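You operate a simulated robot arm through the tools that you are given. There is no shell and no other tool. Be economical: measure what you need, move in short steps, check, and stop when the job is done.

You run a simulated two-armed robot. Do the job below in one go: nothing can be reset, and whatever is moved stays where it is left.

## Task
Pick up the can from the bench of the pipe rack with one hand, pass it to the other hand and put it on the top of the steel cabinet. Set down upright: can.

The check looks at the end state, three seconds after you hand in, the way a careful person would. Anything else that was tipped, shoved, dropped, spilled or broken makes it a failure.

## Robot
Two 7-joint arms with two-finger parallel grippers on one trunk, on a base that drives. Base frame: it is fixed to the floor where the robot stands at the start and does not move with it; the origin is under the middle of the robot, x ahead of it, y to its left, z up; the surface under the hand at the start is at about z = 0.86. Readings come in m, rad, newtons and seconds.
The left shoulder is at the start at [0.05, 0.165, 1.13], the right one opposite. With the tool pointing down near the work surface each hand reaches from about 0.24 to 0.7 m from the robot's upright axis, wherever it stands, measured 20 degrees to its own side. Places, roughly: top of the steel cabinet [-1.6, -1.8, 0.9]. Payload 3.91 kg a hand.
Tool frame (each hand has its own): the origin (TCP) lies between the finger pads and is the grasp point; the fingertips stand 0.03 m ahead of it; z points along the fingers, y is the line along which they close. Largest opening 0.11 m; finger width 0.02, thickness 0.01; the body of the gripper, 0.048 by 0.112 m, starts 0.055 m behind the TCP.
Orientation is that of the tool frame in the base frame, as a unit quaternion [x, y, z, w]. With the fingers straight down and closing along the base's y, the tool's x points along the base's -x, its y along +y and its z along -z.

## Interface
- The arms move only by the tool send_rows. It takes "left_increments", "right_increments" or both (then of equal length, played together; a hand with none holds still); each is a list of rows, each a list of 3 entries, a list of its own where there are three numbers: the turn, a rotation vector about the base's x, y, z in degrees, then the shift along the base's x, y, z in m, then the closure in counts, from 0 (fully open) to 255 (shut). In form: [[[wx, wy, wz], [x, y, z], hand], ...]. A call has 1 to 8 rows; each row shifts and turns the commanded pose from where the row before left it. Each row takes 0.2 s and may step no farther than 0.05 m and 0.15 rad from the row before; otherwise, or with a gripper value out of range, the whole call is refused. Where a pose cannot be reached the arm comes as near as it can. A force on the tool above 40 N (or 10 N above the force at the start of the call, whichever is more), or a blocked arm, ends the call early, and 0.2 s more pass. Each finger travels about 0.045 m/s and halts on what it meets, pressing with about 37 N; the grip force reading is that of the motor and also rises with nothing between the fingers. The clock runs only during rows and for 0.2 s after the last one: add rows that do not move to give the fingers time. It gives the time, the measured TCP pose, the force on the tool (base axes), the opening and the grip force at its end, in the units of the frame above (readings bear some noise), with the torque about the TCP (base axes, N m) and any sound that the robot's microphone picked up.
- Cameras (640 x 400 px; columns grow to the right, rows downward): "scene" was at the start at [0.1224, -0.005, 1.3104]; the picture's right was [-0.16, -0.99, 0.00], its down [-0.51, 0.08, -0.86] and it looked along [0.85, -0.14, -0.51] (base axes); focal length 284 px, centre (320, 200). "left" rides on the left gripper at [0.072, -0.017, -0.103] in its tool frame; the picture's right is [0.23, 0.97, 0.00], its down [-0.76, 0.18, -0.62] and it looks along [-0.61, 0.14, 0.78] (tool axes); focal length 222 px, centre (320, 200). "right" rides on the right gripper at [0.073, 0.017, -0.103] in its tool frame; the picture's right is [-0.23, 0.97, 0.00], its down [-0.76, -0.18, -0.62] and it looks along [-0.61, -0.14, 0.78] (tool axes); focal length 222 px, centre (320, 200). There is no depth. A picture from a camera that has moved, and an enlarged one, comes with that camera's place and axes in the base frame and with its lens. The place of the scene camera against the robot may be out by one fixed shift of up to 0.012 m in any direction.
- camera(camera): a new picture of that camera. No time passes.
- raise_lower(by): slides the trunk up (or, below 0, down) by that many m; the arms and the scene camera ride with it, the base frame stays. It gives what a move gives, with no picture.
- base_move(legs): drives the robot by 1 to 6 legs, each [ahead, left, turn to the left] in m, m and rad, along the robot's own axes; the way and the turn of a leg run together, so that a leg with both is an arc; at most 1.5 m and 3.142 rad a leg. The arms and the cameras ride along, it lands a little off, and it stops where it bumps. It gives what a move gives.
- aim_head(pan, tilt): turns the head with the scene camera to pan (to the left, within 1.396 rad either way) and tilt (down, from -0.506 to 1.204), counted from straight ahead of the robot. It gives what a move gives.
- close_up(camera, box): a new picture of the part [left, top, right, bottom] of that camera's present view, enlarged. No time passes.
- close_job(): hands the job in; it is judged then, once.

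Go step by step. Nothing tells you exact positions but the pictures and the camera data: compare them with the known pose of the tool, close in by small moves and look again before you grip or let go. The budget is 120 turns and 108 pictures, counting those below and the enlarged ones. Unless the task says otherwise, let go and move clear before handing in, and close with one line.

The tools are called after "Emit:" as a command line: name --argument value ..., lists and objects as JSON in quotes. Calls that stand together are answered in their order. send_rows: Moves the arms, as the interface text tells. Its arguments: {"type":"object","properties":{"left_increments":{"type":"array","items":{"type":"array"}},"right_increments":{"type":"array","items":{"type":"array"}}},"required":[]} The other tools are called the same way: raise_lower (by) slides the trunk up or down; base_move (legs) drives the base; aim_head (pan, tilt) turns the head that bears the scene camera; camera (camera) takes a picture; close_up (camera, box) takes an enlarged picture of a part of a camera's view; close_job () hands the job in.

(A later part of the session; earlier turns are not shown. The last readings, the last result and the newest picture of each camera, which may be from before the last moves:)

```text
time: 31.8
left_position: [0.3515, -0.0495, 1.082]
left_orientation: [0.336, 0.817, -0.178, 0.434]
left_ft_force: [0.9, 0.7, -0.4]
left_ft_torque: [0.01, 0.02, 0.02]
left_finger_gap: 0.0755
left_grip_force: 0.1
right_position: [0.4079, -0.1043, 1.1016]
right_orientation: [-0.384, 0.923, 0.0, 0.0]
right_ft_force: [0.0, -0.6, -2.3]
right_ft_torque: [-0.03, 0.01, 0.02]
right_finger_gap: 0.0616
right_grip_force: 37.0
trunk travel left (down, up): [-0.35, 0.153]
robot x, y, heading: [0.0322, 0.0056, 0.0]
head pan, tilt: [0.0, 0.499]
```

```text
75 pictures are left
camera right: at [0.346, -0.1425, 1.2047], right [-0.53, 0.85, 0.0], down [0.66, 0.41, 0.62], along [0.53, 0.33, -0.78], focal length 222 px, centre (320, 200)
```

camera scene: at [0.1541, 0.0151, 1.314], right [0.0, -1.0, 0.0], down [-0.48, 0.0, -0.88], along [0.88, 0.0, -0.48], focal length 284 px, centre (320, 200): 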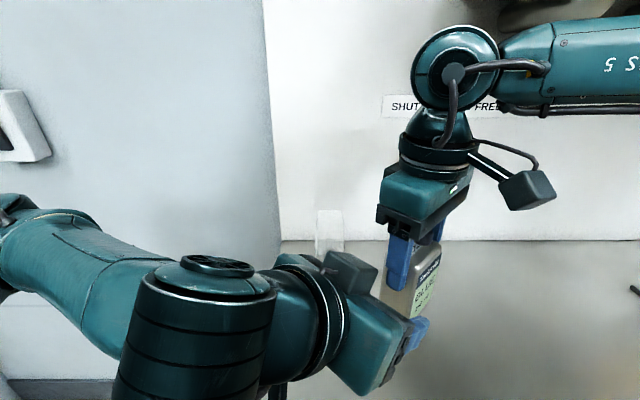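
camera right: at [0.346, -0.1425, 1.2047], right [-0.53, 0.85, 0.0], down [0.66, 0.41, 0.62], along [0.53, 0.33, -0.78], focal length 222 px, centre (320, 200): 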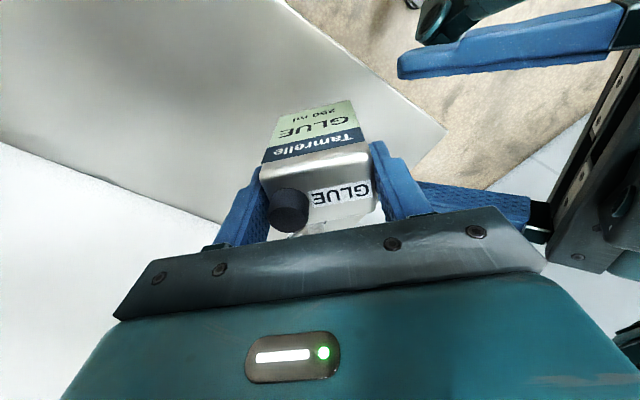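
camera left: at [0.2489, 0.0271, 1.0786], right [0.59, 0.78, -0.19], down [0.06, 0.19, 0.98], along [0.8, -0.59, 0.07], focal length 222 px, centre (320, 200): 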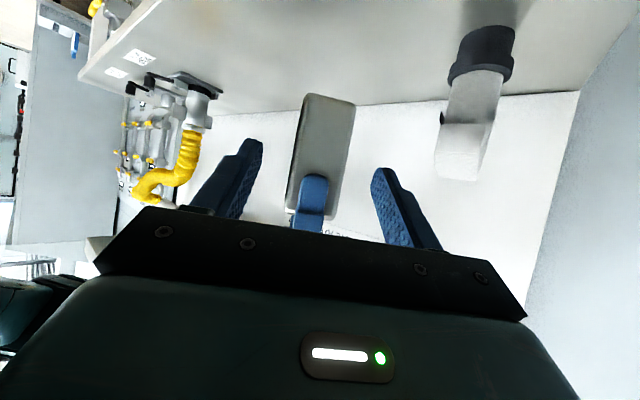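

Alignment looks good: the can is centred between the left fingers. I'll advance half way and check clearances.

Emit:
send_rows --left_increments '[[[0, 0, 0], [0.01, -0.01, -0.01], 80], [[0, 0, 0], [0.01, -0.01, -0.01], 80], [[0, 0, 0], [0, 0, 0], 80]]'

Emit:
camera --camera "scene"

Emit:
camera --camera "right"

```text
time: 32.6
left_position: [0.3704, -0.068, 1.0619]
left_orientation: [0.336, 0.817, -0.178, 0.434]
left_ft_force: [-0.5, -0.3, 0.1]
left_ft_torque: [-0.02, 0.02, 0.01]
left_finger_gap: 0.0755
left_grip_force: 0.1
right_position: [0.4074, -0.1052, 1.1013]
right_orientation: [-0.382, 0.924, 0.0, 0.001]
right_ft_force: [-0.2, 0.1, -1.5]
right_ft_torque: [0.0, 0.01, 0.03]
right_finger_gap: 0.0617
right_grip_force: 36.9
trunk travel left (down, up): [-0.35, 0.153]
robot x, y, heading: [0.0277, 0.0025, -0.004]
head pan, tilt: [0.0, 0.499]
```

```text
74 pictures are left
camera scene: at [0.1541, 0.0151, 1.3141], right [0.0, -1.0, 0.0], down [-0.48, 0.0, -0.88], along [0.88, 0.0, -0.48], focal length 284 px, centre (320, 200)
```

scene: 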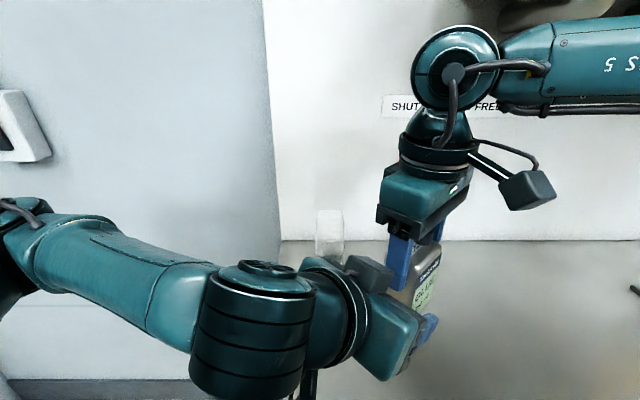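

```text
73 pictures are left
camera right: at [0.3459, -0.1426, 1.2047], right [-0.53, 0.85, 0.0], down [0.66, 0.41, 0.62], along [0.53, 0.33, -0.78], focal length 222 px, centre (320, 200)
```

right: 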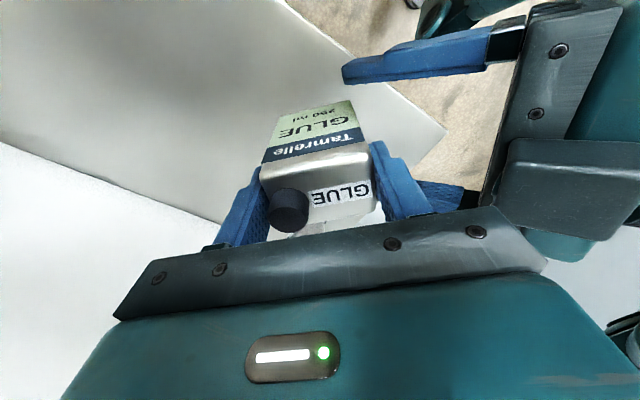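

Emit:
send_rows --left_increments '[[[0, 0, 0], [0.006, -0.006, -0.008], 80], [[0, 0, 0], [0.005, -0.005, -0.007], 80], [[0, 0, 0], [0, 0, 0], 80]]'

Emit:
close_up --camera "scene" --box '[330, 180, 490, 380]'

Emit:
camera --camera "right"

Emit:
camera --camera "left"

```text
time: 33.4
left_position: [0.3812, -0.0792, 1.0466]
left_orientation: [0.337, 0.817, -0.178, 0.433]
left_ft_force: [-0.9, -0.3, -0.2]
left_ft_torque: [0.01, 0.01, -0.04]
left_finger_gap: 0.0754
left_grip_force: 0.0
right_position: [0.4088, -0.1042, 1.1009]
right_orientation: [-0.382, 0.924, -0.001, 0.0]
right_ft_force: [-0.4, -0.1, -2.6]
right_ft_torque: [-0.01, -0.01, -0.03]
right_finger_gap: 0.0616
right_grip_force: 36.7
trunk travel left (down, up): [-0.35, 0.153]
robot x, y, heading: [0.0324, 0.0013, 0.004]
head pan, tilt: [0.0, 0.499]
```

```text
2.00 times, centred on (410, 280) of scene
camera zoom: at [0.1541, 0.015, 1.314], right [0.0, -1.0, 0.0], down [-0.48, 0.0, -0.88], along [0.88, 0.0, -0.48], focal length 569 px, centre (140, 40)
```

zoom: 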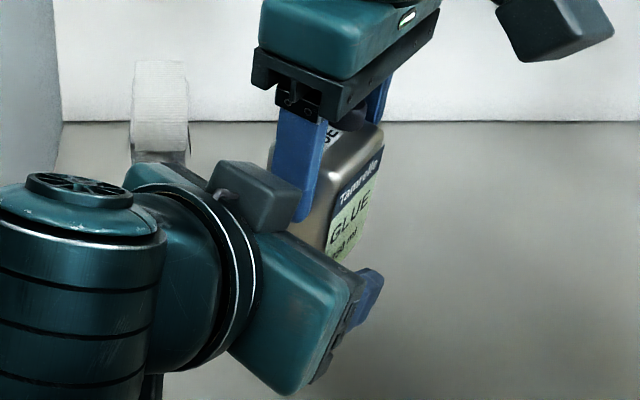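

```text
71 pictures are left
camera right: at [0.346, -0.1426, 1.2047], right [-0.53, 0.85, 0.0], down [0.66, 0.41, 0.62], along [0.53, 0.33, -0.78], focal length 222 px, centre (320, 200)
```

right: 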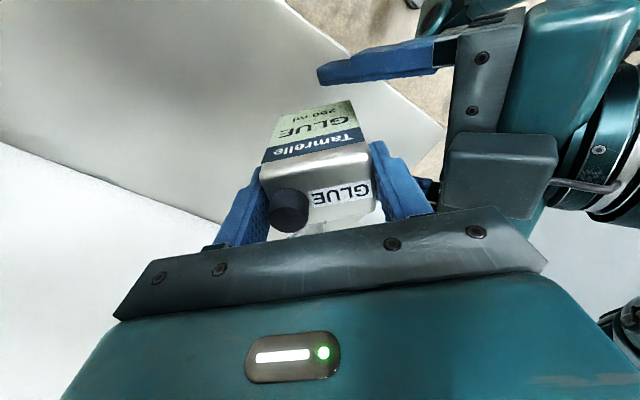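

```text
70 pictures are left
camera left: at [0.2796, -0.0035, 1.0434], right [0.6, 0.78, -0.19], down [0.06, 0.19, 0.98], along [0.8, -0.59, 0.07], focal length 222 px, centre (320, 200)
```

left: 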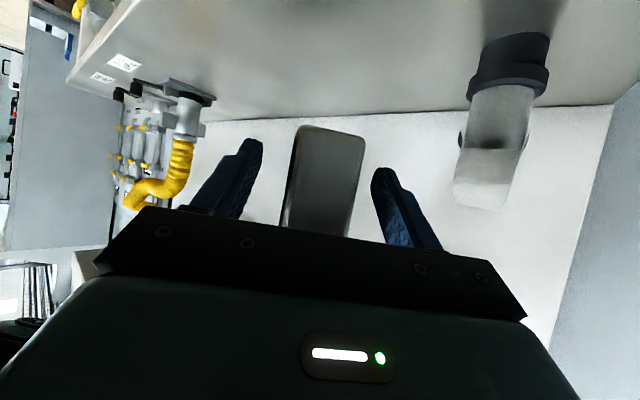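

Clear of the picker, with pads overlapping the lower half of the can. I'll nudge 4 mm more and close the left fingers gently.

Emit:
send_rows --left_increments '[[[0, 0, 0], [0.004, -0.002, 0], 80], [[0, 0, 0], [0, 0, 0], 120], [[0, 0, 0], [0, 0, 0], 150], [[0, 0, 0], [0, 0, 0], 180], [[0, 0, 0], [0, 0, 0], 220], [[0, 0, 0], [0, 0, 0], 220], [[0, 0, 0], [0, 0, 0], 220]]'

Emit:
camera --camera "left"

Emit:
camera --camera "right"

```text
time: 35.0
left_position: [0.3858, -0.0819, 1.0462]
left_orientation: [0.335, 0.817, -0.177, 0.434]
left_ft_force: [8.9, 9.3, -0.6]
left_ft_torque: [0.07, 0.32, 0.05]
left_finger_gap: 0.0437
left_grip_force: 37.2
right_position: [0.408, -0.1049, 1.1029]
right_orientation: [-0.383, 0.924, 0.0, -0.001]
right_ft_force: [-9.1, -9.0, 0.2]
right_ft_torque: [-0.55, 0.19, 0.34]
right_finger_gap: 0.0619
right_grip_force: 36.9
trunk travel left (down, up): [-0.35, 0.153]
robot x, y, heading: [0.0271, 0.0069, -0.002]
head pan, tilt: [0.0, 0.499]
```

```text
69 pictures are left
camera left: at [0.2837, -0.0052, 1.0438], right [0.59, 0.78, -0.19], down [0.06, 0.19, 0.98], along [0.8, -0.59, 0.06], focal length 222 px, centre (320, 200)
```

left: 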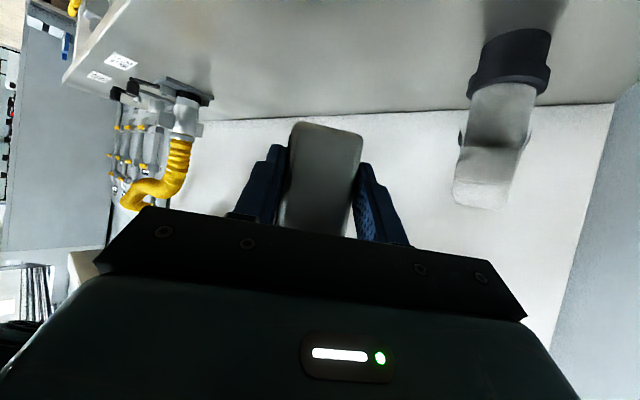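

```text
68 pictures are left
camera right: at [0.3458, -0.1428, 1.2047], right [-0.53, 0.85, 0.0], down [0.66, 0.41, 0.62], along [0.53, 0.33, -0.78], focal length 222 px, centre (320, 200)
```

right: 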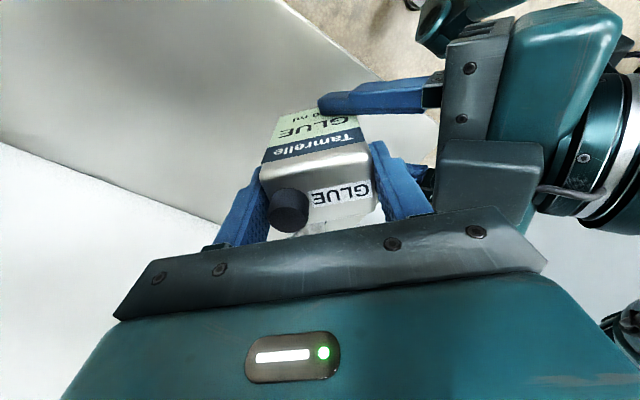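

The left grips at 0.044 m. There is about 13 N of sideways bias between the hands, so I'll relax it by shifting the left hand slightly along that direction.

Emit:
send_rows --left_increments '[[[0, 0, 0], [0.0015, 0.0015, 0], 220], [[0, 0, 0], [0.0015, 0.0015, 0], 220], [[0, 0, 0], [0, 0, 0], 220]]'

```text
time: 35.8
left_position: [0.3868, -0.0798, 1.0475]
left_orientation: [0.338, 0.816, -0.18, 0.433]
left_ft_force: [-1.6, -5.2, 0.3]
left_ft_torque: [0.72, -0.19, 0.39]
left_finger_gap: 0.0434
left_grip_force: 37.1
right_position: [0.4086, -0.1036, 1.1024]
right_orientation: [-0.383, 0.924, 0.002, 0.003]
right_ft_force: [1.7, 6.4, -0.2]
right_ft_torque: [-0.29, 0.18, -0.57]
right_finger_gap: 0.0618
right_grip_force: 37.1
trunk travel left (down, up): [-0.35, 0.153]
robot x, y, heading: [0.027, 0.0057, -0.001]
head pan, tilt: [0.0, 0.499]
```

Emit:
send_rows --left_increments '[[[0, 0, 0], [-0.0006, -0.001, 0], 220], [[0, 0, 0], [0, 0, 0], 220]]'

Emit:
send_rows --right_increments '[[[0, 0, 0], [0, 0, 0], 105], [[0, 0, 0], [0, 0, 0], 90], [[0, 0, 0], [0, 0, 0], 70], [[0, 0, 0], [0, 0, 0], 60], [[0, 0, 0], [0, 0, 0], 60]]'

Emit:
camera --camera "right"

Emit:
camera --camera "scene"

```text
time: 36.4
left_position: [0.3874, -0.0786, 1.048]
left_orientation: [0.337, 0.816, -0.18, 0.434]
left_ft_force: [-2.5, -2.7, -0.1]
left_ft_torque: [-0.52, -0.12, -0.24]
left_finger_gap: 0.0438
left_grip_force: 37.0
right_position: [0.4084, -0.1049, 1.1014]
right_orientation: [-0.383, 0.924, 0.0, 0.002]
right_ft_force: [3.5, 2.4, -0.3]
right_ft_torque: [0.72, -0.01, 0.12]
right_finger_gap: 0.0616
right_grip_force: 37.2
trunk travel left (down, up): [-0.35, 0.153]
robot x, y, heading: [0.0308, 0.0034, -0.005]
head pan, tilt: [0.0, 0.499]
```

```text
time: 37.6
left_position: [0.3877, -0.0806, 1.0461]
left_orientation: [0.335, 0.817, -0.178, 0.434]
left_ft_force: [-2.1, 3.0, -0.3]
left_ft_torque: [-0.19, -0.02, -0.07]
left_finger_gap: 0.0437
left_grip_force: 37.3
right_position: [0.4082, -0.1048, 1.1022]
right_orientation: [-0.383, 0.924, 0.0, 0.001]
right_ft_force: [0.9, -2.9, 0.2]
right_ft_torque: [0.07, 0.04, 0.11]
right_finger_gap: 0.0826
right_grip_force: 0.0
trunk travel left (down, up): [-0.35, 0.153]
robot x, y, heading: [0.0272, 0.0064, -0.0]
head pan, tilt: [0.0, 0.499]
```

```text
67 pictures are left
camera right: at [0.3461, -0.1428, 1.2047], right [-0.53, 0.85, 0.0], down [0.66, 0.41, 0.62], along [0.53, 0.33, -0.78], focal length 222 px, centre (320, 200)
```

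right: 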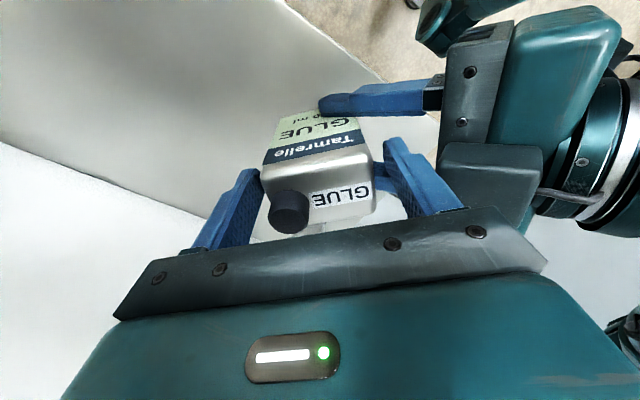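

```text
66 pictures are left
camera scene: at [0.1541, 0.015, 1.314], right [0.0, -1.0, 0.0], down [-0.48, 0.0, -0.88], along [0.88, 0.0, -0.48], focal length 284 px, centre (320, 200)
```

scene: 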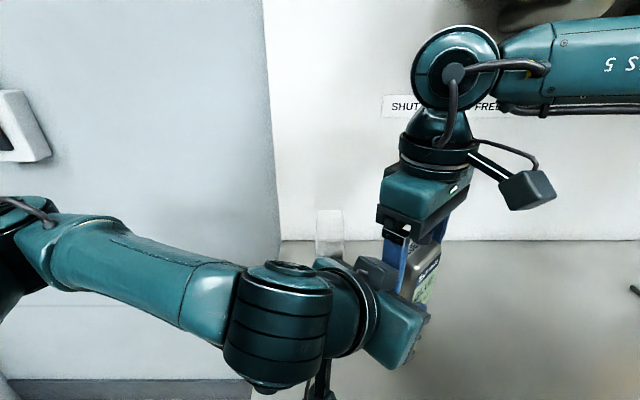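

The can is held by the left. The right finger lightly touches the left's box, so I'll ease it in a bit and rise straight up.

Emit:
send_rows --right_increments '[[[0, 0, 0], [0, 0, 0], 85], [[0, 0, 0], [0, 0, 0.01], 85], [[0, 0, 0], [0, 0, 0.02], 85], [[0, 0, 0], [0, 0, 0.03], 85], [[0, 0, 0], [0, 0, 0.04], 85], [[0, 0, 0], [0, 0, 0.04], 85]]'

Emit:
camera --camera "scene"

```text
time: 39.0
left_position: [0.3871, -0.0794, 1.0465]
left_orientation: [0.337, 0.817, -0.179, 0.433]
left_ft_force: [-0.2, -0.3, 0.2]
left_ft_torque: [0.04, 0.08, 0.0]
left_finger_gap: 0.0436
left_grip_force: 37.1
right_position: [0.3927, -0.1297, 1.2421]
right_orientation: [-0.383, 0.924, 0.0, 0.001]
right_ft_force: [0.4, 0.0, 0.1]
right_ft_torque: [-0.01, 0.01, -0.02]
right_finger_gap: 0.0734
right_grip_force: 0.0
right hand out of reach, approached as far as the arm can: row 5, 6
trunk travel left (down, up): [-0.35, 0.153]
robot x, y, heading: [0.0281, 0.0045, -0.004]
head pan, tilt: [0.0, 0.499]
```

```text
65 pictures are left
camera scene: at [0.1542, 0.0147, 1.314], right [0.0, -1.0, 0.0], down [-0.48, 0.0, -0.88], along [0.88, 0.0, -0.48], focal length 284 px, centre (320, 200)
```

scene: 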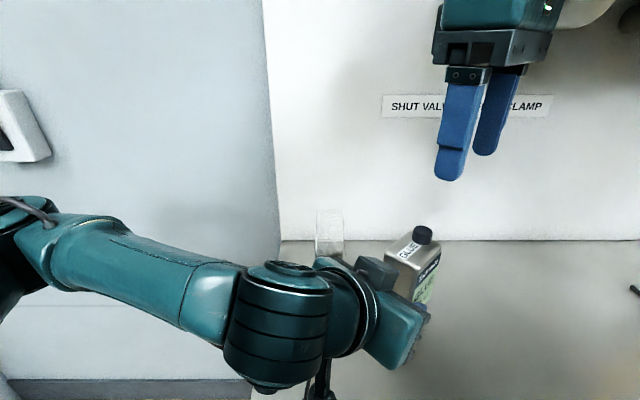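

The handover is done. I'll tuck the right hand away and look toward the right-rear for the cabinet.

Emit:
send_rows --right_increments '[[[0, 0, -6], [-0.01, -0.035, 0], 85], [[0, 0, -6], [-0.01, -0.035, 0], 85], [[0, 0, -6], [-0.01, -0.035, 0], 85], [[0, 0, -6], [-0.01, -0.035, 0], 85], [[0, 0, -6], [-0.01, -0.03, -0.02], 85], [[0, 0, -6], [0, -0.03, -0.02], 85], [[0, 0, -6], [0, 0, 0], 85]]'

Emit:
aim_head --pan -1.39 --tilt 0.35

Emit:
camera --camera "scene"

```text
time: 40.6
left_position: [0.3872, -0.0805, 1.047]
left_orientation: [0.335, 0.817, -0.178, 0.434]
left_ft_force: [-0.6, 0.0, -0.1]
left_ft_torque: [0.02, 0.03, 0.01]
left_finger_gap: 0.0434
left_grip_force: 37.0
right_position: [0.3434, -0.3282, 1.2022]
right_orientation: [-0.024, 1.0, 0.0, 0.0]
right_ft_force: [0.3, -0.2, -0.5]
right_ft_torque: [0.0, -0.02, -0.01]
right_finger_gap: 0.0731
right_grip_force: 0.0
trunk travel left (down, up): [-0.35, 0.153]
robot x, y, heading: [0.028, 0.0045, -0.002]
head pan, tilt: [0.0, 0.499]
```

```text
time: 42.2
left_position: [0.3872, -0.0804, 1.0466]
left_orientation: [0.336, 0.817, -0.178, 0.434]
left_ft_force: [0.9, -0.3, 0.1]
left_ft_torque: [0.06, 0.06, -0.01]
left_finger_gap: 0.0435
left_grip_force: 36.9
right_position: [0.3439, -0.3267, 1.2024]
right_orientation: [-0.027, 1.0, 0.001, 0.001]
right_ft_force: [-0.3, 0.5, -0.3]
right_ft_torque: [0.0, 0.03, -0.03]
right_finger_gap: 0.0736
right_grip_force: 0.0
trunk travel left (down, up): [-0.35, 0.153]
robot x, y, heading: [0.0295, 0.0078, -0.006]
head pan, tilt: [-1.389, 0.351]
```

```text
64 pictures are left
camera scene: at [0.0799, -0.0764, 1.3277], right [-0.98, -0.18, 0.0], down [-0.06, 0.34, -0.94], along [0.17, -0.92, -0.34], focal length 284 px, centre (320, 200)
```

scene: 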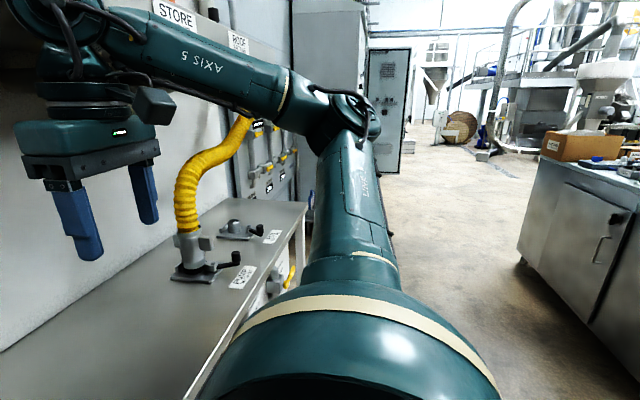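

The steel cabinet is the low unit at the right-rear; its front runs near x ≈ -1.2, facing us, and the floor between looks clear. I'll back off, strafe right, then turn to face it and inspect its top.

Emit:
base_move --legs '[[-0.38, 0, 0], [0, -1.0, 0], [0, 0, -1.57]]'

Emit:
aim_head --pan -1.0 --tilt 0.4

Emit:
camera --camera "scene"

Emit:
camera --camera "left"

```text
time: 57.0
left_position: [-0.4378, -1.3447, 1.0464]
left_orientation: [0.815, 0.34, -0.433, 0.18]
left_ft_force: [-0.4, 0.2, 0.5]
left_ft_torque: [0.09, -0.06, 0.01]
left_finger_gap: 0.0436
left_grip_force: 37.3
right_position: [-0.6866, -1.3015, 1.2015]
right_orientation: [0.689, 0.725, 0.0, -0.001]
right_ft_force: [0.0, -0.3, -0.3]
right_ft_torque: [0.02, -0.03, -0.01]
right_finger_gap: 0.0735
right_grip_force: 0.1
trunk travel left (down, up): [-0.35, 0.153]
robot x, y, heading: [-0.3504, -0.9844, -1.57]
head pan, tilt: [-1.389, 0.351]
```

```text
time: 57.9
left_position: [-0.4399, -1.3446, 1.0465]
left_orientation: [0.816, 0.339, -0.432, 0.179]
left_ft_force: [-0.3, 0.2, 0.2]
left_ft_torque: [0.01, -0.07, -0.03]
left_finger_gap: 0.0439
left_grip_force: 36.8
right_position: [-0.6881, -1.3002, 1.2015]
right_orientation: [0.689, 0.725, -0.001, 0.0]
right_ft_force: [0.2, 0.7, 0.2]
right_ft_torque: [-0.01, 0.0, -0.01]
right_finger_gap: 0.0735
right_grip_force: 0.0
trunk travel left (down, up): [-0.35, 0.153]
robot x, y, heading: [-0.3497, -0.983, -1.571]
head pan, tilt: [-1.0, 0.4]
```

```text
63 pictures are left
camera scene: at [-0.4267, -1.0566, 1.3232], right [-0.54, 0.84, 0.0], down [0.33, 0.21, -0.92], along [-0.78, -0.49, -0.39], focal length 284 px, centre (320, 200)
```

scene: 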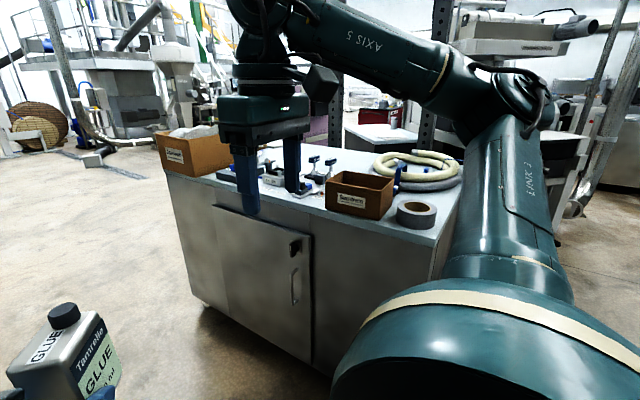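

```text
62 pictures are left
camera left: at [-0.3622, -1.2444, 1.0438], right [0.78, -0.6, -0.19], down [0.19, -0.06, 0.98], along [-0.6, -0.8, 0.06], focal length 222 px, centre (320, 200)
```

left: 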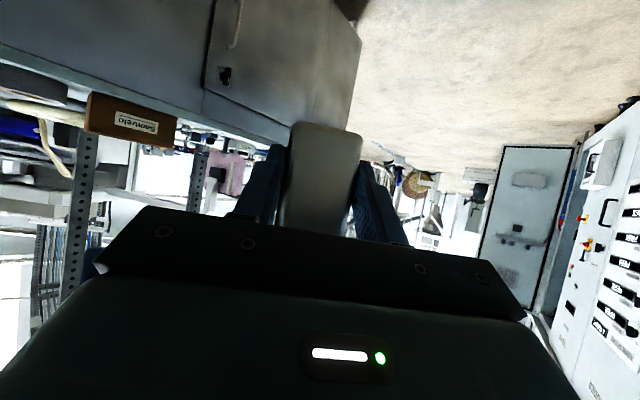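

The cabinet's top is in view: boxes at the far left and middle, a clear stretch at the front between them (about y -2.15 to -1.6, x just behind -1.17). I'll drive there and face it.

Emit:
base_move --legs '[[0.87, 0, 0], [0, 0, -1.571]]'

Emit:
aim_head --pan 0.0 --tilt 0.55

Emit:
camera --camera "scene"

```text
time: 66.2
left_position: [-0.7228, -1.7559, 1.0469]
left_orientation: [0.813, -0.344, -0.432, -0.182]
left_ft_force: [0.1, -0.1, 0.1]
left_ft_torque: [-0.05, -0.08, 0.02]
left_finger_gap: 0.0439
left_grip_force: 36.9
right_position: [-0.6723, -1.5074, 1.2024]
right_orientation: [1.0, 0.016, 0.0, 0.0]
right_ft_force: [0.1, 0.2, -0.2]
right_ft_torque: [0.0, 0.0, 0.0]
right_finger_gap: 0.0733
right_grip_force: 0.0
trunk travel left (down, up): [-0.35, 0.153]
robot x, y, heading: [-0.3658, -1.845, 3.116]
head pan, tilt: [-1.0, 0.4]
```

```text
time: 67.5
left_position: [-0.7224, -1.7556, 1.0466]
left_orientation: [0.814, -0.345, -0.431, -0.183]
left_ft_force: [-1.1, 1.1, 0.1]
left_ft_torque: [-0.06, -0.08, 0.01]
left_finger_gap: 0.0439
left_grip_force: 37.1
right_position: [-0.6728, -1.5063, 1.2015]
right_orientation: [1.0, 0.017, -0.001, -0.001]
right_ft_force: [-1.1, 0.6, 0.2]
right_ft_torque: [0.04, -0.01, 0.01]
right_finger_gap: 0.0733
right_grip_force: 0.1
trunk travel left (down, up): [-0.35, 0.153]
robot x, y, heading: [-0.3603, -1.8487, 3.115]
head pan, tilt: [0.0, 0.55]
```

```text
61 pictures are left
camera scene: at [-0.4804, -1.8348, 1.3095], right [0.02, 1.0, 0.0], down [0.52, -0.01, -0.85], along [-0.85, 0.02, -0.52], focal length 284 px, centre (320, 200)
```

scene: 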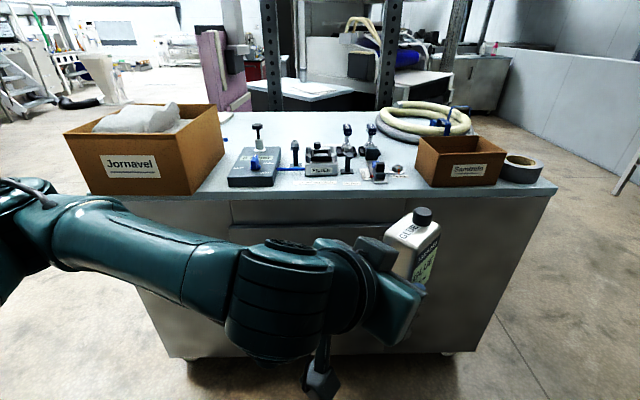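

There's a clear front strip between the grey box and the clamps/box. I'll drive closer and look steeply down at it.

Emit:
base_move --legs '[[0.25, -0.05, 0.026]]'

Emit:
raise_lower --by 0.12

Emit:
aim_head --pan 0.0 --tilt 0.75

Emit:
camera --camera "scene"

Emit:
camera --camera "right"

```text
time: 69.4
left_position: [-0.975, -1.7094, 1.0468]
left_orientation: [0.817, -0.335, -0.433, -0.178]
left_ft_force: [-0.2, 0.4, 0.9]
left_ft_torque: [-0.05, -0.07, -0.01]
left_finger_gap: 0.0436
left_grip_force: 36.7
right_position: [-0.9308, -1.4608, 1.2023]
right_orientation: [1.0, 0.027, 0.0, -0.001]
right_ft_force: [0.3, 0.0, -0.6]
right_ft_torque: [0.01, -0.02, 0.03]
right_finger_gap: 0.0735
right_grip_force: 0.1
trunk travel left (down, up): [-0.35, 0.153]
robot x, y, heading: [-0.613, -1.794, 3.136]
head pan, tilt: [0.0, 0.55]
```

```text
time: 70.9
left_position: [-0.9746, -1.7094, 1.1673]
left_orientation: [0.817, -0.336, -0.434, -0.178]
left_ft_force: [-0.3, 0.0, -2.2]
left_ft_torque: [-0.09, -0.07, 0.01]
left_finger_gap: 0.0436
left_grip_force: 36.8
right_position: [-0.9316, -1.4597, 1.3221]
right_orientation: [1.0, 0.027, 0.0, 0.0]
right_ft_force: [-0.4, 0.5, 0.0]
right_ft_torque: [0.0, 0.0, 0.0]
right_finger_gap: 0.0732
right_grip_force: 0.2
trunk travel left (down, up): [-0.47, 0.033]
robot x, y, heading: [-0.6126, -1.795, 3.143]
head pan, tilt: [0.0, 0.55]
```

```text
time: 71.6
left_position: [-0.9748, -1.7094, 1.166]
left_orientation: [0.817, -0.336, -0.433, -0.178]
left_ft_force: [0.3, 0.1, -2.6]
left_ft_torque: [-0.06, -0.07, 0.01]
left_finger_gap: 0.0438
left_grip_force: 37.2
right_position: [-0.9301, -1.4602, 1.3215]
right_orientation: [1.0, 0.026, 0.001, 0.0]
right_ft_force: [-0.3, 0.4, -0.2]
right_ft_torque: [0.02, 0.04, 0.01]
right_finger_gap: 0.0737
right_grip_force: 0.0
trunk travel left (down, up): [-0.47, 0.033]
robot x, y, heading: [-0.6128, -1.7939, 3.141]
head pan, tilt: [0.0, 0.75]
```

```text
60 pictures are left
camera scene: at [-0.7245, -1.7844, 1.4121], right [0.0, 1.0, 0.0], down [0.68, 0.0, -0.73], along [-0.73, 0.0, -0.68], focal length 284 px, centre (320, 200)
```

scene: 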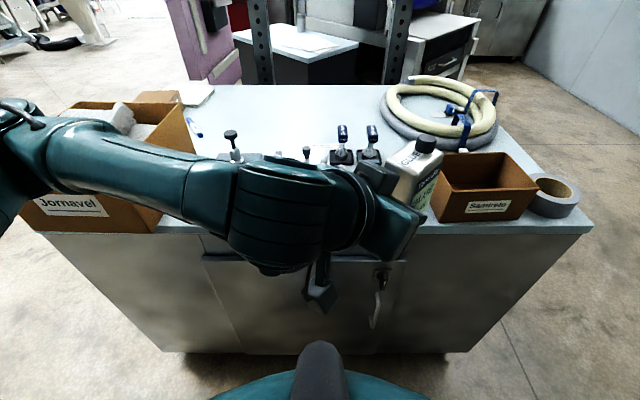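

```text
59 pictures are left
camera right: at [-0.8566, -1.4723, 1.4248], right [-0.17, -0.98, 0.0], down [-0.77, 0.14, 0.62], along [-0.61, 0.11, -0.78], focal length 222 px, centre (320, 200)
```

right: 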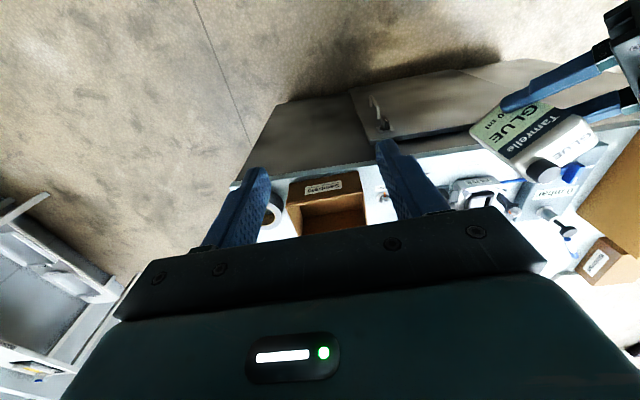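

I'll turn the left hand to point straight ahead (over the front edge) while moving it to its own side. That also clears the view.

Emit:
send_rows --left_increments '[[[0, 0, 7.5], [0, -0.03, 0.01], 220], [[0, 0, 7.5], [0, -0.03, 0.01], 220], [[0, 0, 7.5], [0, -0.03, 0], 220], [[0, 0, 7.5], [0, -0.03, 0], 220], [[0, 0, 7.5], [0, -0.03, 0], 220], [[0, 0, 7.5], [0, -0.03, 0], 220], [[0, 0, 0], [0, 0, 0], 220]]'

Emit:
camera --camera "scene"

Emit:
camera --camera "right"

```text
time: 73.2
left_position: [-0.9897, -1.875, 1.1911]
left_orientation: [0.883, 0.004, -0.469, 0.002]
left_ft_force: [0.1, 0.7, -2.4]
left_ft_torque: [0.02, -0.11, 0.01]
left_finger_gap: 0.0437
left_grip_force: 37.2
left hand out of reach, approached as far as the arm can: row 4, 5, 6
right_position: [-0.9328, -1.4608, 1.3212]
right_orientation: [1.0, 0.027, 0.0, 0.0]
right_ft_force: [-0.5, 0.5, 0.2]
right_ft_torque: [0.0, -0.02, 0.0]
right_finger_gap: 0.0735
right_grip_force: 0.1
trunk travel left (down, up): [-0.47, 0.033]
robot x, y, heading: [-0.6176, -1.7941, 3.143]
head pan, tilt: [0.0, 0.75]
```

```text
58 pictures are left
camera scene: at [-0.7246, -1.7843, 1.4121], right [0.0, 1.0, 0.0], down [0.68, 0.0, -0.73], along [-0.73, 0.0, -0.68], focal length 284 px, centre (320, 200)
```

scene: 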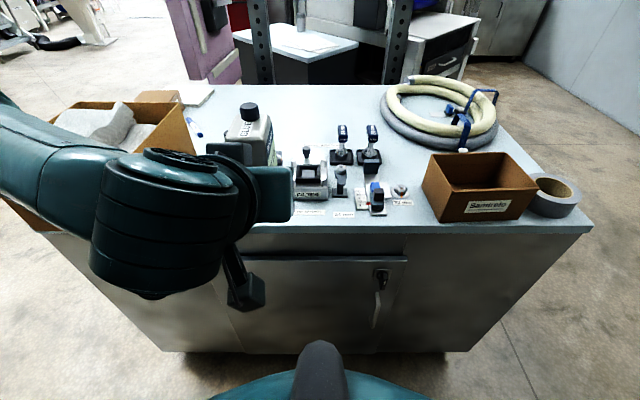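

```text
57 pictures are left
camera right: at [-0.8567, -1.4722, 1.4247], right [-0.17, -0.98, 0.0], down [-0.77, 0.14, 0.62], along [-0.61, 0.11, -0.78], focal length 222 px, centre (320, 200)
```

right: 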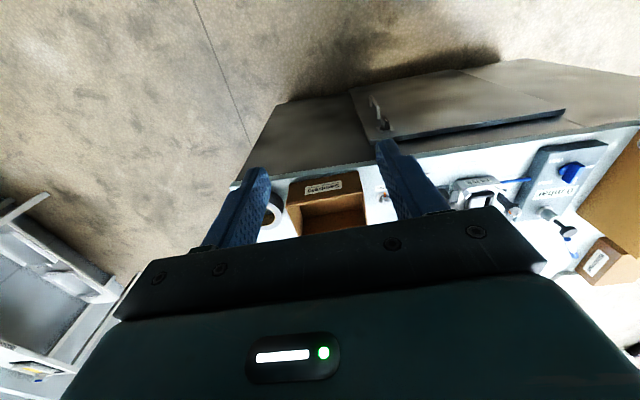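

Emit:
close_up --camera "scene" --box '[280, 130, 440, 240]'

Emit:
close_up --camera "right" --box '[400, 110, 640, 280]'

```text
3.64 times, centred on (360, 185) of scene
camera zoom: at [-0.7246, -1.7843, 1.4121], right [0.0, 1.0, 0.0], down [0.68, 0.0, -0.73], along [-0.73, 0.0, -0.68], focal length 1034 px, centre (174, 254)
```

zoom: 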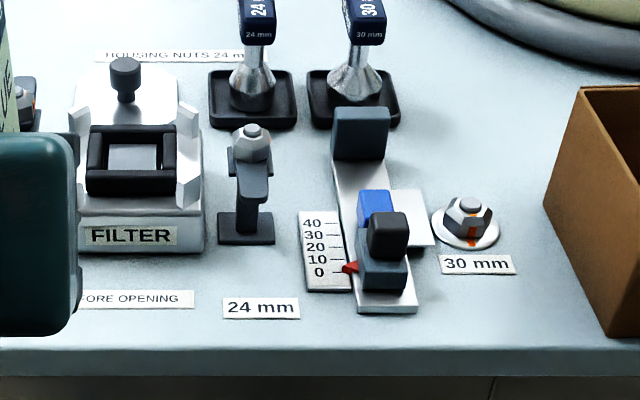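

```text
2.35 times, centred on (520, 195) of right
camera zoom: at [-0.8567, -1.4722, 1.4247], right [-0.17, -0.98, 0.0], down [-0.77, 0.14, 0.62], along [-0.61, 0.11, -0.78], focal length 523 px, centre (-151, 212)
```

zoom: 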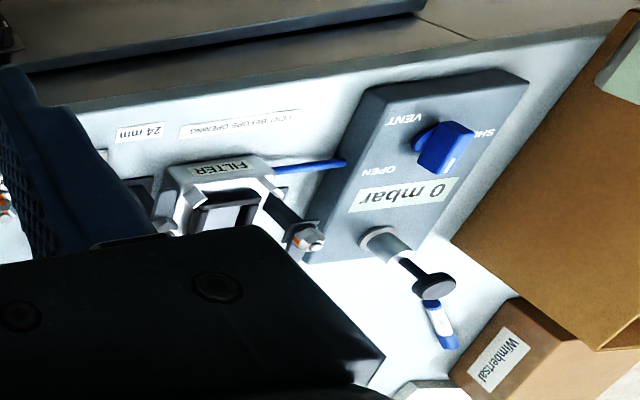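

The free strip at the front of the cabinet is only about 9 cm deep, so I want accurate measurements. I'll shift the right hand to use its camera as an overhead viewer.

Emit:
send_rows --right_increments '[[[0, 0, 0], [0, -0.03, 0], 0], [[0, 0, 0], [0, -0.03, 0], 0], [[0, 0, 0], [0, -0.03, 0], 0], [[0, 0, 0], [0, -0.03, 0], 0], [[0, 0, 0], [0, 0, 0], 0]]'

Emit:
camera --camera "right"

```text
time: 74.4
left_position: [-0.9903, -1.8747, 1.1893]
left_orientation: [0.884, 0.003, -0.468, 0.002]
left_ft_force: [0.0, 0.4, -2.8]
left_ft_torque: [0.0, -0.08, -0.02]
left_finger_gap: 0.0438
left_grip_force: 37.0
right_position: [-0.9308, -1.5813, 1.3224]
right_orientation: [1.0, 0.027, -0.001, 0.001]
right_ft_force: [-1.3, -0.4, -0.7]
right_ft_torque: [-0.01, 0.0, 0.01]
right_finger_gap: 0.1099
right_grip_force: 0.1
trunk travel left (down, up): [-0.47, 0.033]
robot x, y, heading: [-0.6143, -1.7936, 3.143]
head pan, tilt: [0.0, 0.75]
```

```text
54 pictures are left
camera right: at [-0.8561, -1.5932, 1.425], right [-0.17, -0.98, 0.0], down [-0.77, 0.14, 0.62], along [-0.61, 0.11, -0.78], focal length 222 px, centre (320, 200)
```

right: 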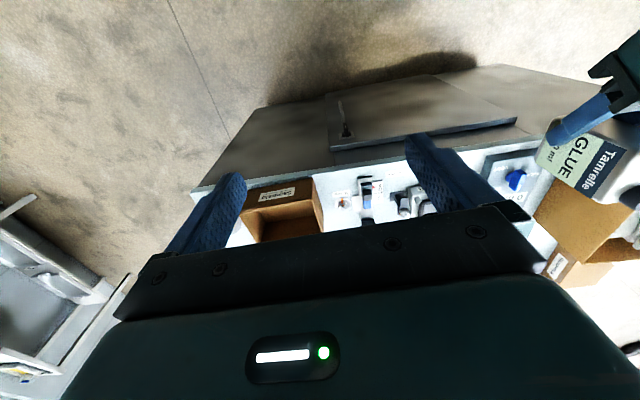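

Emit:
send_rows --right_increments '[[[0, 0, 0], [-0.03, -0.02, 0], 0], [[0, 0, 0], [-0.03, -0.02, 0], 0], [[0, 0, 0], [-0.03, -0.02, 0], 0], [[0, 0, 0], [0, 0, 0], 0]]'

Emit:
camera --camera "right"

```text
time: 75.4
left_position: [-0.9882, -1.8753, 1.1907]
left_orientation: [0.883, 0.003, -0.469, 0.001]
left_ft_force: [-0.6, -0.4, -3.1]
left_ft_torque: [0.01, -0.11, -0.02]
left_finger_gap: 0.0438
left_grip_force: 37.6
right_position: [-1.02, -1.6426, 1.3232]
right_orientation: [1.0, 0.026, -0.002, 0.0]
right_ft_force: [0.6, 0.2, 0.0]
right_ft_torque: [-0.01, 0.01, 0.02]
right_finger_gap: 0.1101
right_grip_force: 0.1
trunk travel left (down, up): [-0.47, 0.033]
robot x, y, heading: [-0.6184, -1.7944, 3.143]
head pan, tilt: [0.0, 0.75]
```

```text
53 pictures are left
camera right: at [-0.945, -1.6546, 1.4257], right [-0.17, -0.98, 0.0], down [-0.77, 0.14, 0.63], along [-0.62, 0.11, -0.78], focal length 222 px, centre (320, 200)
```

right: 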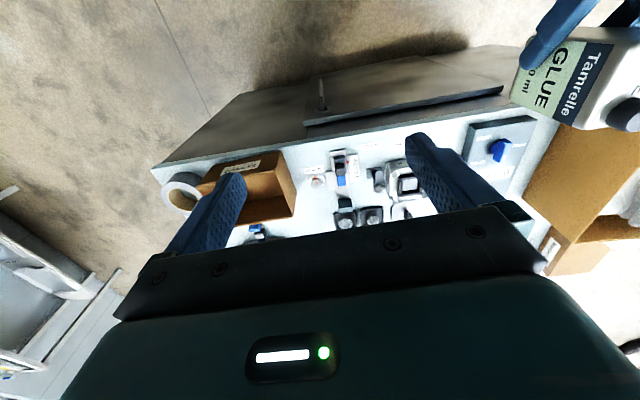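

Emit:
close_up --camera "right" --box '[290, 90, 450, 220]'

```text
3.08 times, centred on (370, 155) of right
camera zoom: at [-0.945, -1.6546, 1.4257], right [-0.17, -0.98, 0.0], down [-0.77, 0.14, 0.63], along [-0.62, 0.11, -0.78], focal length 684 px, centre (166, 338)
```

zoom: 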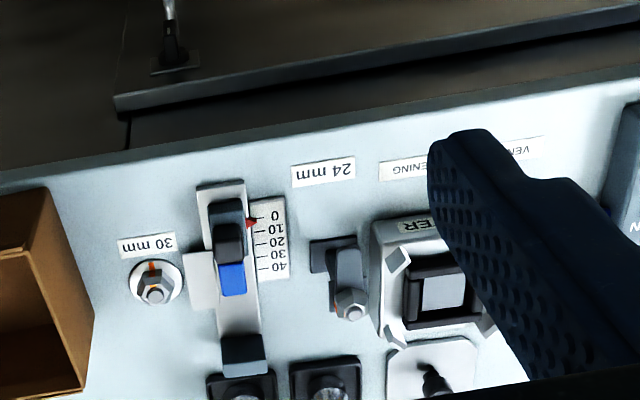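

The overhead view gives the strip: front edge x ≈ -1.17, obstacles behind from x ≈ -1.26, top z ≈ 0.915. The target can centre is about [-1.214, -1.757]. First I'll check how near the base is to the cabinet.

Emit:
aim_head --pan 0.0 --tilt 1.2

Emit:
camera --camera "scene"

```text
time: 76.3
left_position: [-0.9887, -1.8743, 1.1895]
left_orientation: [0.883, 0.002, -0.469, 0.001]
left_ft_force: [-0.4, -0.3, -2.6]
left_ft_torque: [0.02, -0.13, -0.01]
left_finger_gap: 0.0438
left_grip_force: 37.2
right_position: [-1.0205, -1.6428, 1.3214]
right_orientation: [1.0, 0.027, -0.001, 0.0]
right_ft_force: [0.0, -0.5, -0.2]
right_ft_torque: [-0.02, -0.02, 0.02]
right_finger_gap: 0.1098
right_grip_force: 0.1
trunk travel left (down, up): [-0.47, 0.033]
robot x, y, heading: [-0.6144, -1.7932, 3.14]
head pan, tilt: [0.0, 1.201]
```

```text
51 pictures are left
camera scene: at [-0.6976, -1.7845, 1.3804], right [0.0, 1.0, 0.0], down [0.93, 0.0, -0.36], along [-0.36, 0.0, -0.93], focal length 284 px, centre (320, 200)
```

scene: 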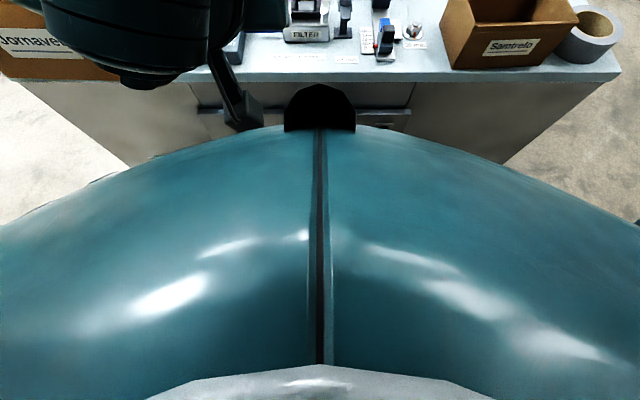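

I'll move the right hand back clear, then bring the left toward the spot at a safe height.

Emit:
send_rows --right_increments '[[[0, 0, 0], [0, 0.03, 0.01], 0], [[0, 0, 0], [0.01, 0.04, 0], 0], [[0, 0, 0], [0.01, 0.04, 0], 0], [[0, 0, 0], [0.01, 0.04, 0], 0], [[0, 0, 0], [0.01, 0.03, 0], 0], [[0, 0, 0], [0, 0, 0], 0], [[0, 0, 0], [0, 0, 0], 0]]' --left_increments '[[[0, 0, 0], [0, 0, 0], 220], [[0, 0, 0], [0, 0, 0], 220], [[0, 0, 0], [-0.015, 0.025, 0], 220], [[0, 0, 0], [-0.015, 0.025, 0], 220], [[0, 0, 0], [-0.015, 0.025, 0], 220], [[0, 0, 0], [-0.015, 0.025, 0], 220], [[0, 0, 0], [0, 0.018, 0], 220]]'

Emit:
aim_head --pan 0.0 --tilt 0.8

Emit:
camera --camera "scene"

```text
time: 77.9
left_position: [-1.0492, -1.7562, 1.1914]
left_orientation: [0.884, 0.002, -0.468, 0.001]
left_ft_force: [0.3, 0.2, -2.7]
left_ft_torque: [-0.02, -0.09, 0.02]
left_finger_gap: 0.0434
left_grip_force: 36.4
right_position: [-0.9804, -1.4585, 1.3333]
right_orientation: [1.0, 0.027, 0.0, 0.0]
right_ft_force: [1.2, 0.1, -0.4]
right_ft_torque: [-0.01, 0.03, -0.01]
right_finger_gap: 0.1099
right_grip_force: 0.0
trunk travel left (down, up): [-0.47, 0.033]
robot x, y, heading: [-0.6153, -1.7975, 3.144]
head pan, tilt: [0.0, 1.201]
```

```text
time: 78.8
left_position: [-1.0496, -1.7572, 1.1906]
left_orientation: [0.883, 0.001, -0.469, 0.001]
left_ft_force: [-0.4, 0.5, -2.4]
left_ft_torque: [-0.03, -0.09, 0.0]
left_finger_gap: 0.0438
left_grip_force: 37.1
right_position: [-0.9805, -1.4585, 1.3334]
right_orientation: [1.0, 0.027, 0.0, 0.0]
right_ft_force: [1.1, -1.3, 0.3]
right_ft_torque: [-0.02, -0.01, -0.02]
right_finger_gap: 0.1101
right_grip_force: 0.0
trunk travel left (down, up): [-0.47, 0.033]
robot x, y, heading: [-0.6223, -1.7903, 3.144]
head pan, tilt: [0.0, 0.799]
```

```text
50 pictures are left
camera scene: at [-0.7224, -1.7844, 1.408], right [0.0, 1.0, 0.0], down [0.72, 0.0, -0.7], along [-0.7, 0.0, -0.72], focal length 284 px, centre (320, 200)
```

scene: 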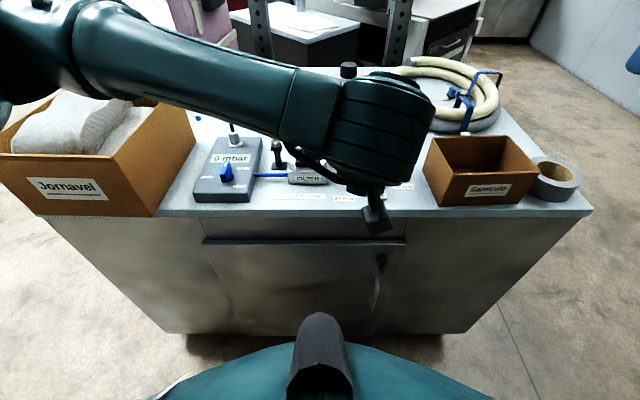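

Emit:
send_rows --left_increments '[[[0, 0, 0], [-0.03, 0, 0], 220], [[0, 0, 0], [-0.03, 0, -0.01], 220], [[0, 0, 0], [-0.03, 0, -0.02], 220], [[0, 0, 0], [-0.03, 0, -0.02], 220], [[0, 0, 0], [-0.012, 0, -0.02], 220], [[0, 0, 0], [0, 0, 0], 220]]'

Emit:
camera --camera "right"

Emit:
camera --camera "scene"

```text
time: 80.2
left_position: [-1.1821, -1.7577, 1.1221]
left_orientation: [0.884, 0.002, -0.468, 0.002]
left_ft_force: [0.2, -0.1, -1.8]
left_ft_torque: [-0.01, -0.1, -0.04]
left_finger_gap: 0.0435
left_grip_force: 37.3
right_position: [-0.982, -1.4585, 1.3331]
right_orientation: [1.0, 0.027, 0.0, 0.0]
right_ft_force: [-0.7, 1.1, 0.5]
right_ft_torque: [-0.01, 0.03, 0.03]
right_finger_gap: 0.11
right_grip_force: 0.0
trunk travel left (down, up): [-0.47, 0.033]
robot x, y, heading: [-0.6177, -1.7953, 3.139]
head pan, tilt: [0.0, 0.799]
```

```text
49 pictures are left
camera right: at [-0.9073, -1.4708, 1.4365], right [-0.17, -0.98, 0.0], down [-0.77, 0.14, 0.62], along [-0.61, 0.11, -0.78], focal length 222 px, centre (320, 200)
```

right: 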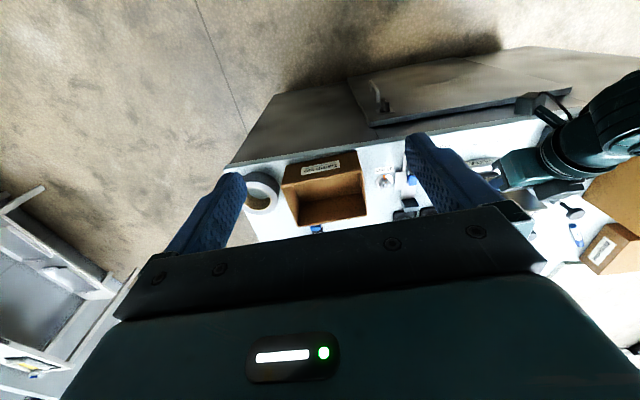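

```text
48 pictures are left
camera scene: at [-0.7223, -1.7845, 1.4081], right [0.0, 1.0, 0.0], down [0.72, 0.0, -0.7], along [-0.7, 0.0, -0.72], focal length 284 px, centre (320, 200)
```

scene: 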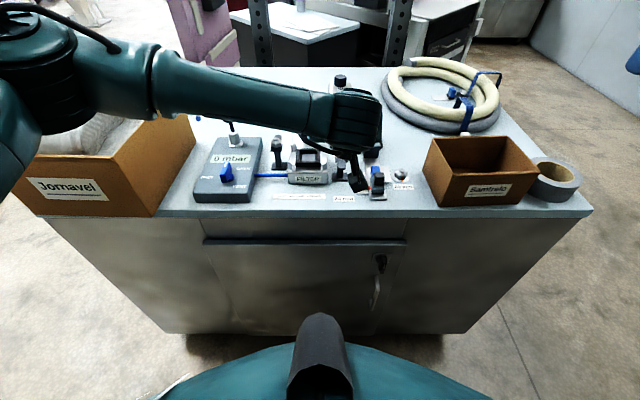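

The left arm reaches the spot well. I'll turn and tilt the right hand so its camera watches the can from the side during the set-down.

Emit:
send_rows --right_increments '[[[-2.6, 2.6, 5.6], [0.005, 0.008, -0.012], 0], [[-2.6, 2.6, 5.6], [0.005, 0.008, -0.012], 0], [[-2.6, 2.6, 5.6], [0.005, 0.008, -0.012], 0], [[-2.6, 2.6, 5.6], [0.005, 0.008, -0.012], 0], [[-2.6, 2.6, 5.6], [0.005, 0.008, -0.012], 0], [[-2.6, 2.6, 5.6], [0.005, 0.008, -0.012], 0], [[-2.6, 2.6, 5.6], [0.005, 0.008, -0.012], 0], [[-2.6, 2.6, 5.6], [0.005, 0.008, -0.012], 0]]'

Emit:
camera --camera "right"

```text
time: 82.0
left_position: [-1.1819, -1.7572, 1.1218]
left_orientation: [0.883, 0.003, -0.469, 0.002]
left_ft_force: [-0.1, 0.1, -2.5]
left_ft_torque: [-0.01, -0.08, 0.01]
left_finger_gap: 0.0438
left_grip_force: 37.1
right_position: [-0.9071, -1.5278, 1.295]
right_orientation: [0.883, 0.399, -0.179, 0.17]
right_ft_force: [-1.0, 0.1, -0.5]
right_ft_torque: [0.02, 0.0, 0.02]
right_finger_gap: 0.1098
right_grip_force: 0.0
right hand out of reach, approached as far as the arm can: row 5, 6, 7, 8
trunk travel left (down, up): [-0.47, 0.033]
robot x, y, heading: [-0.6199, -1.7897, 3.142]
head pan, tilt: [0.0, 0.799]
```

```text
47 pictures are left
camera right: at [-0.83, -1.4456, 1.3543], right [0.61, -0.75, 0.26], down [-0.49, -0.1, 0.86], along [-0.62, -0.65, -0.43], focal length 222 px, centre (320, 200)
```

right: 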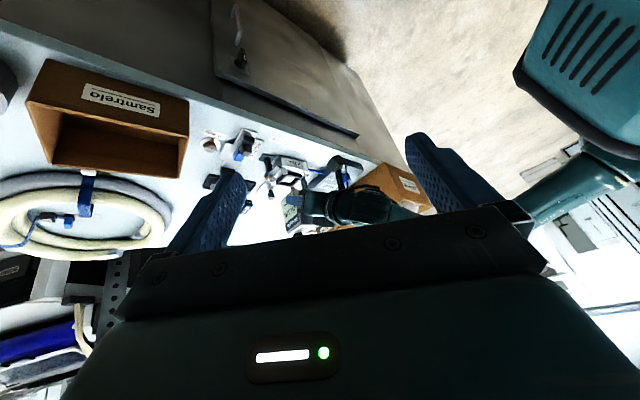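

Emit:
close_up --camera "right" --box '[230, 120, 390, 245]'

```text
3.20 times, centred on (310, 182) of right
camera zoom: at [-0.83, -1.4456, 1.3543], right [0.61, -0.75, 0.26], down [-0.49, -0.1, 0.86], along [-0.62, -0.65, -0.43], focal length 711 px, centre (352, 256)
```

zoom: 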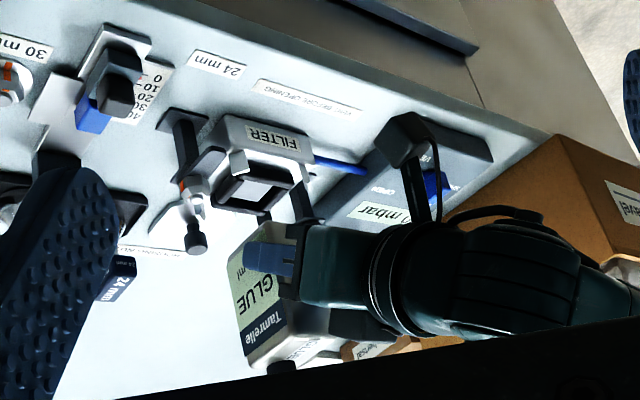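

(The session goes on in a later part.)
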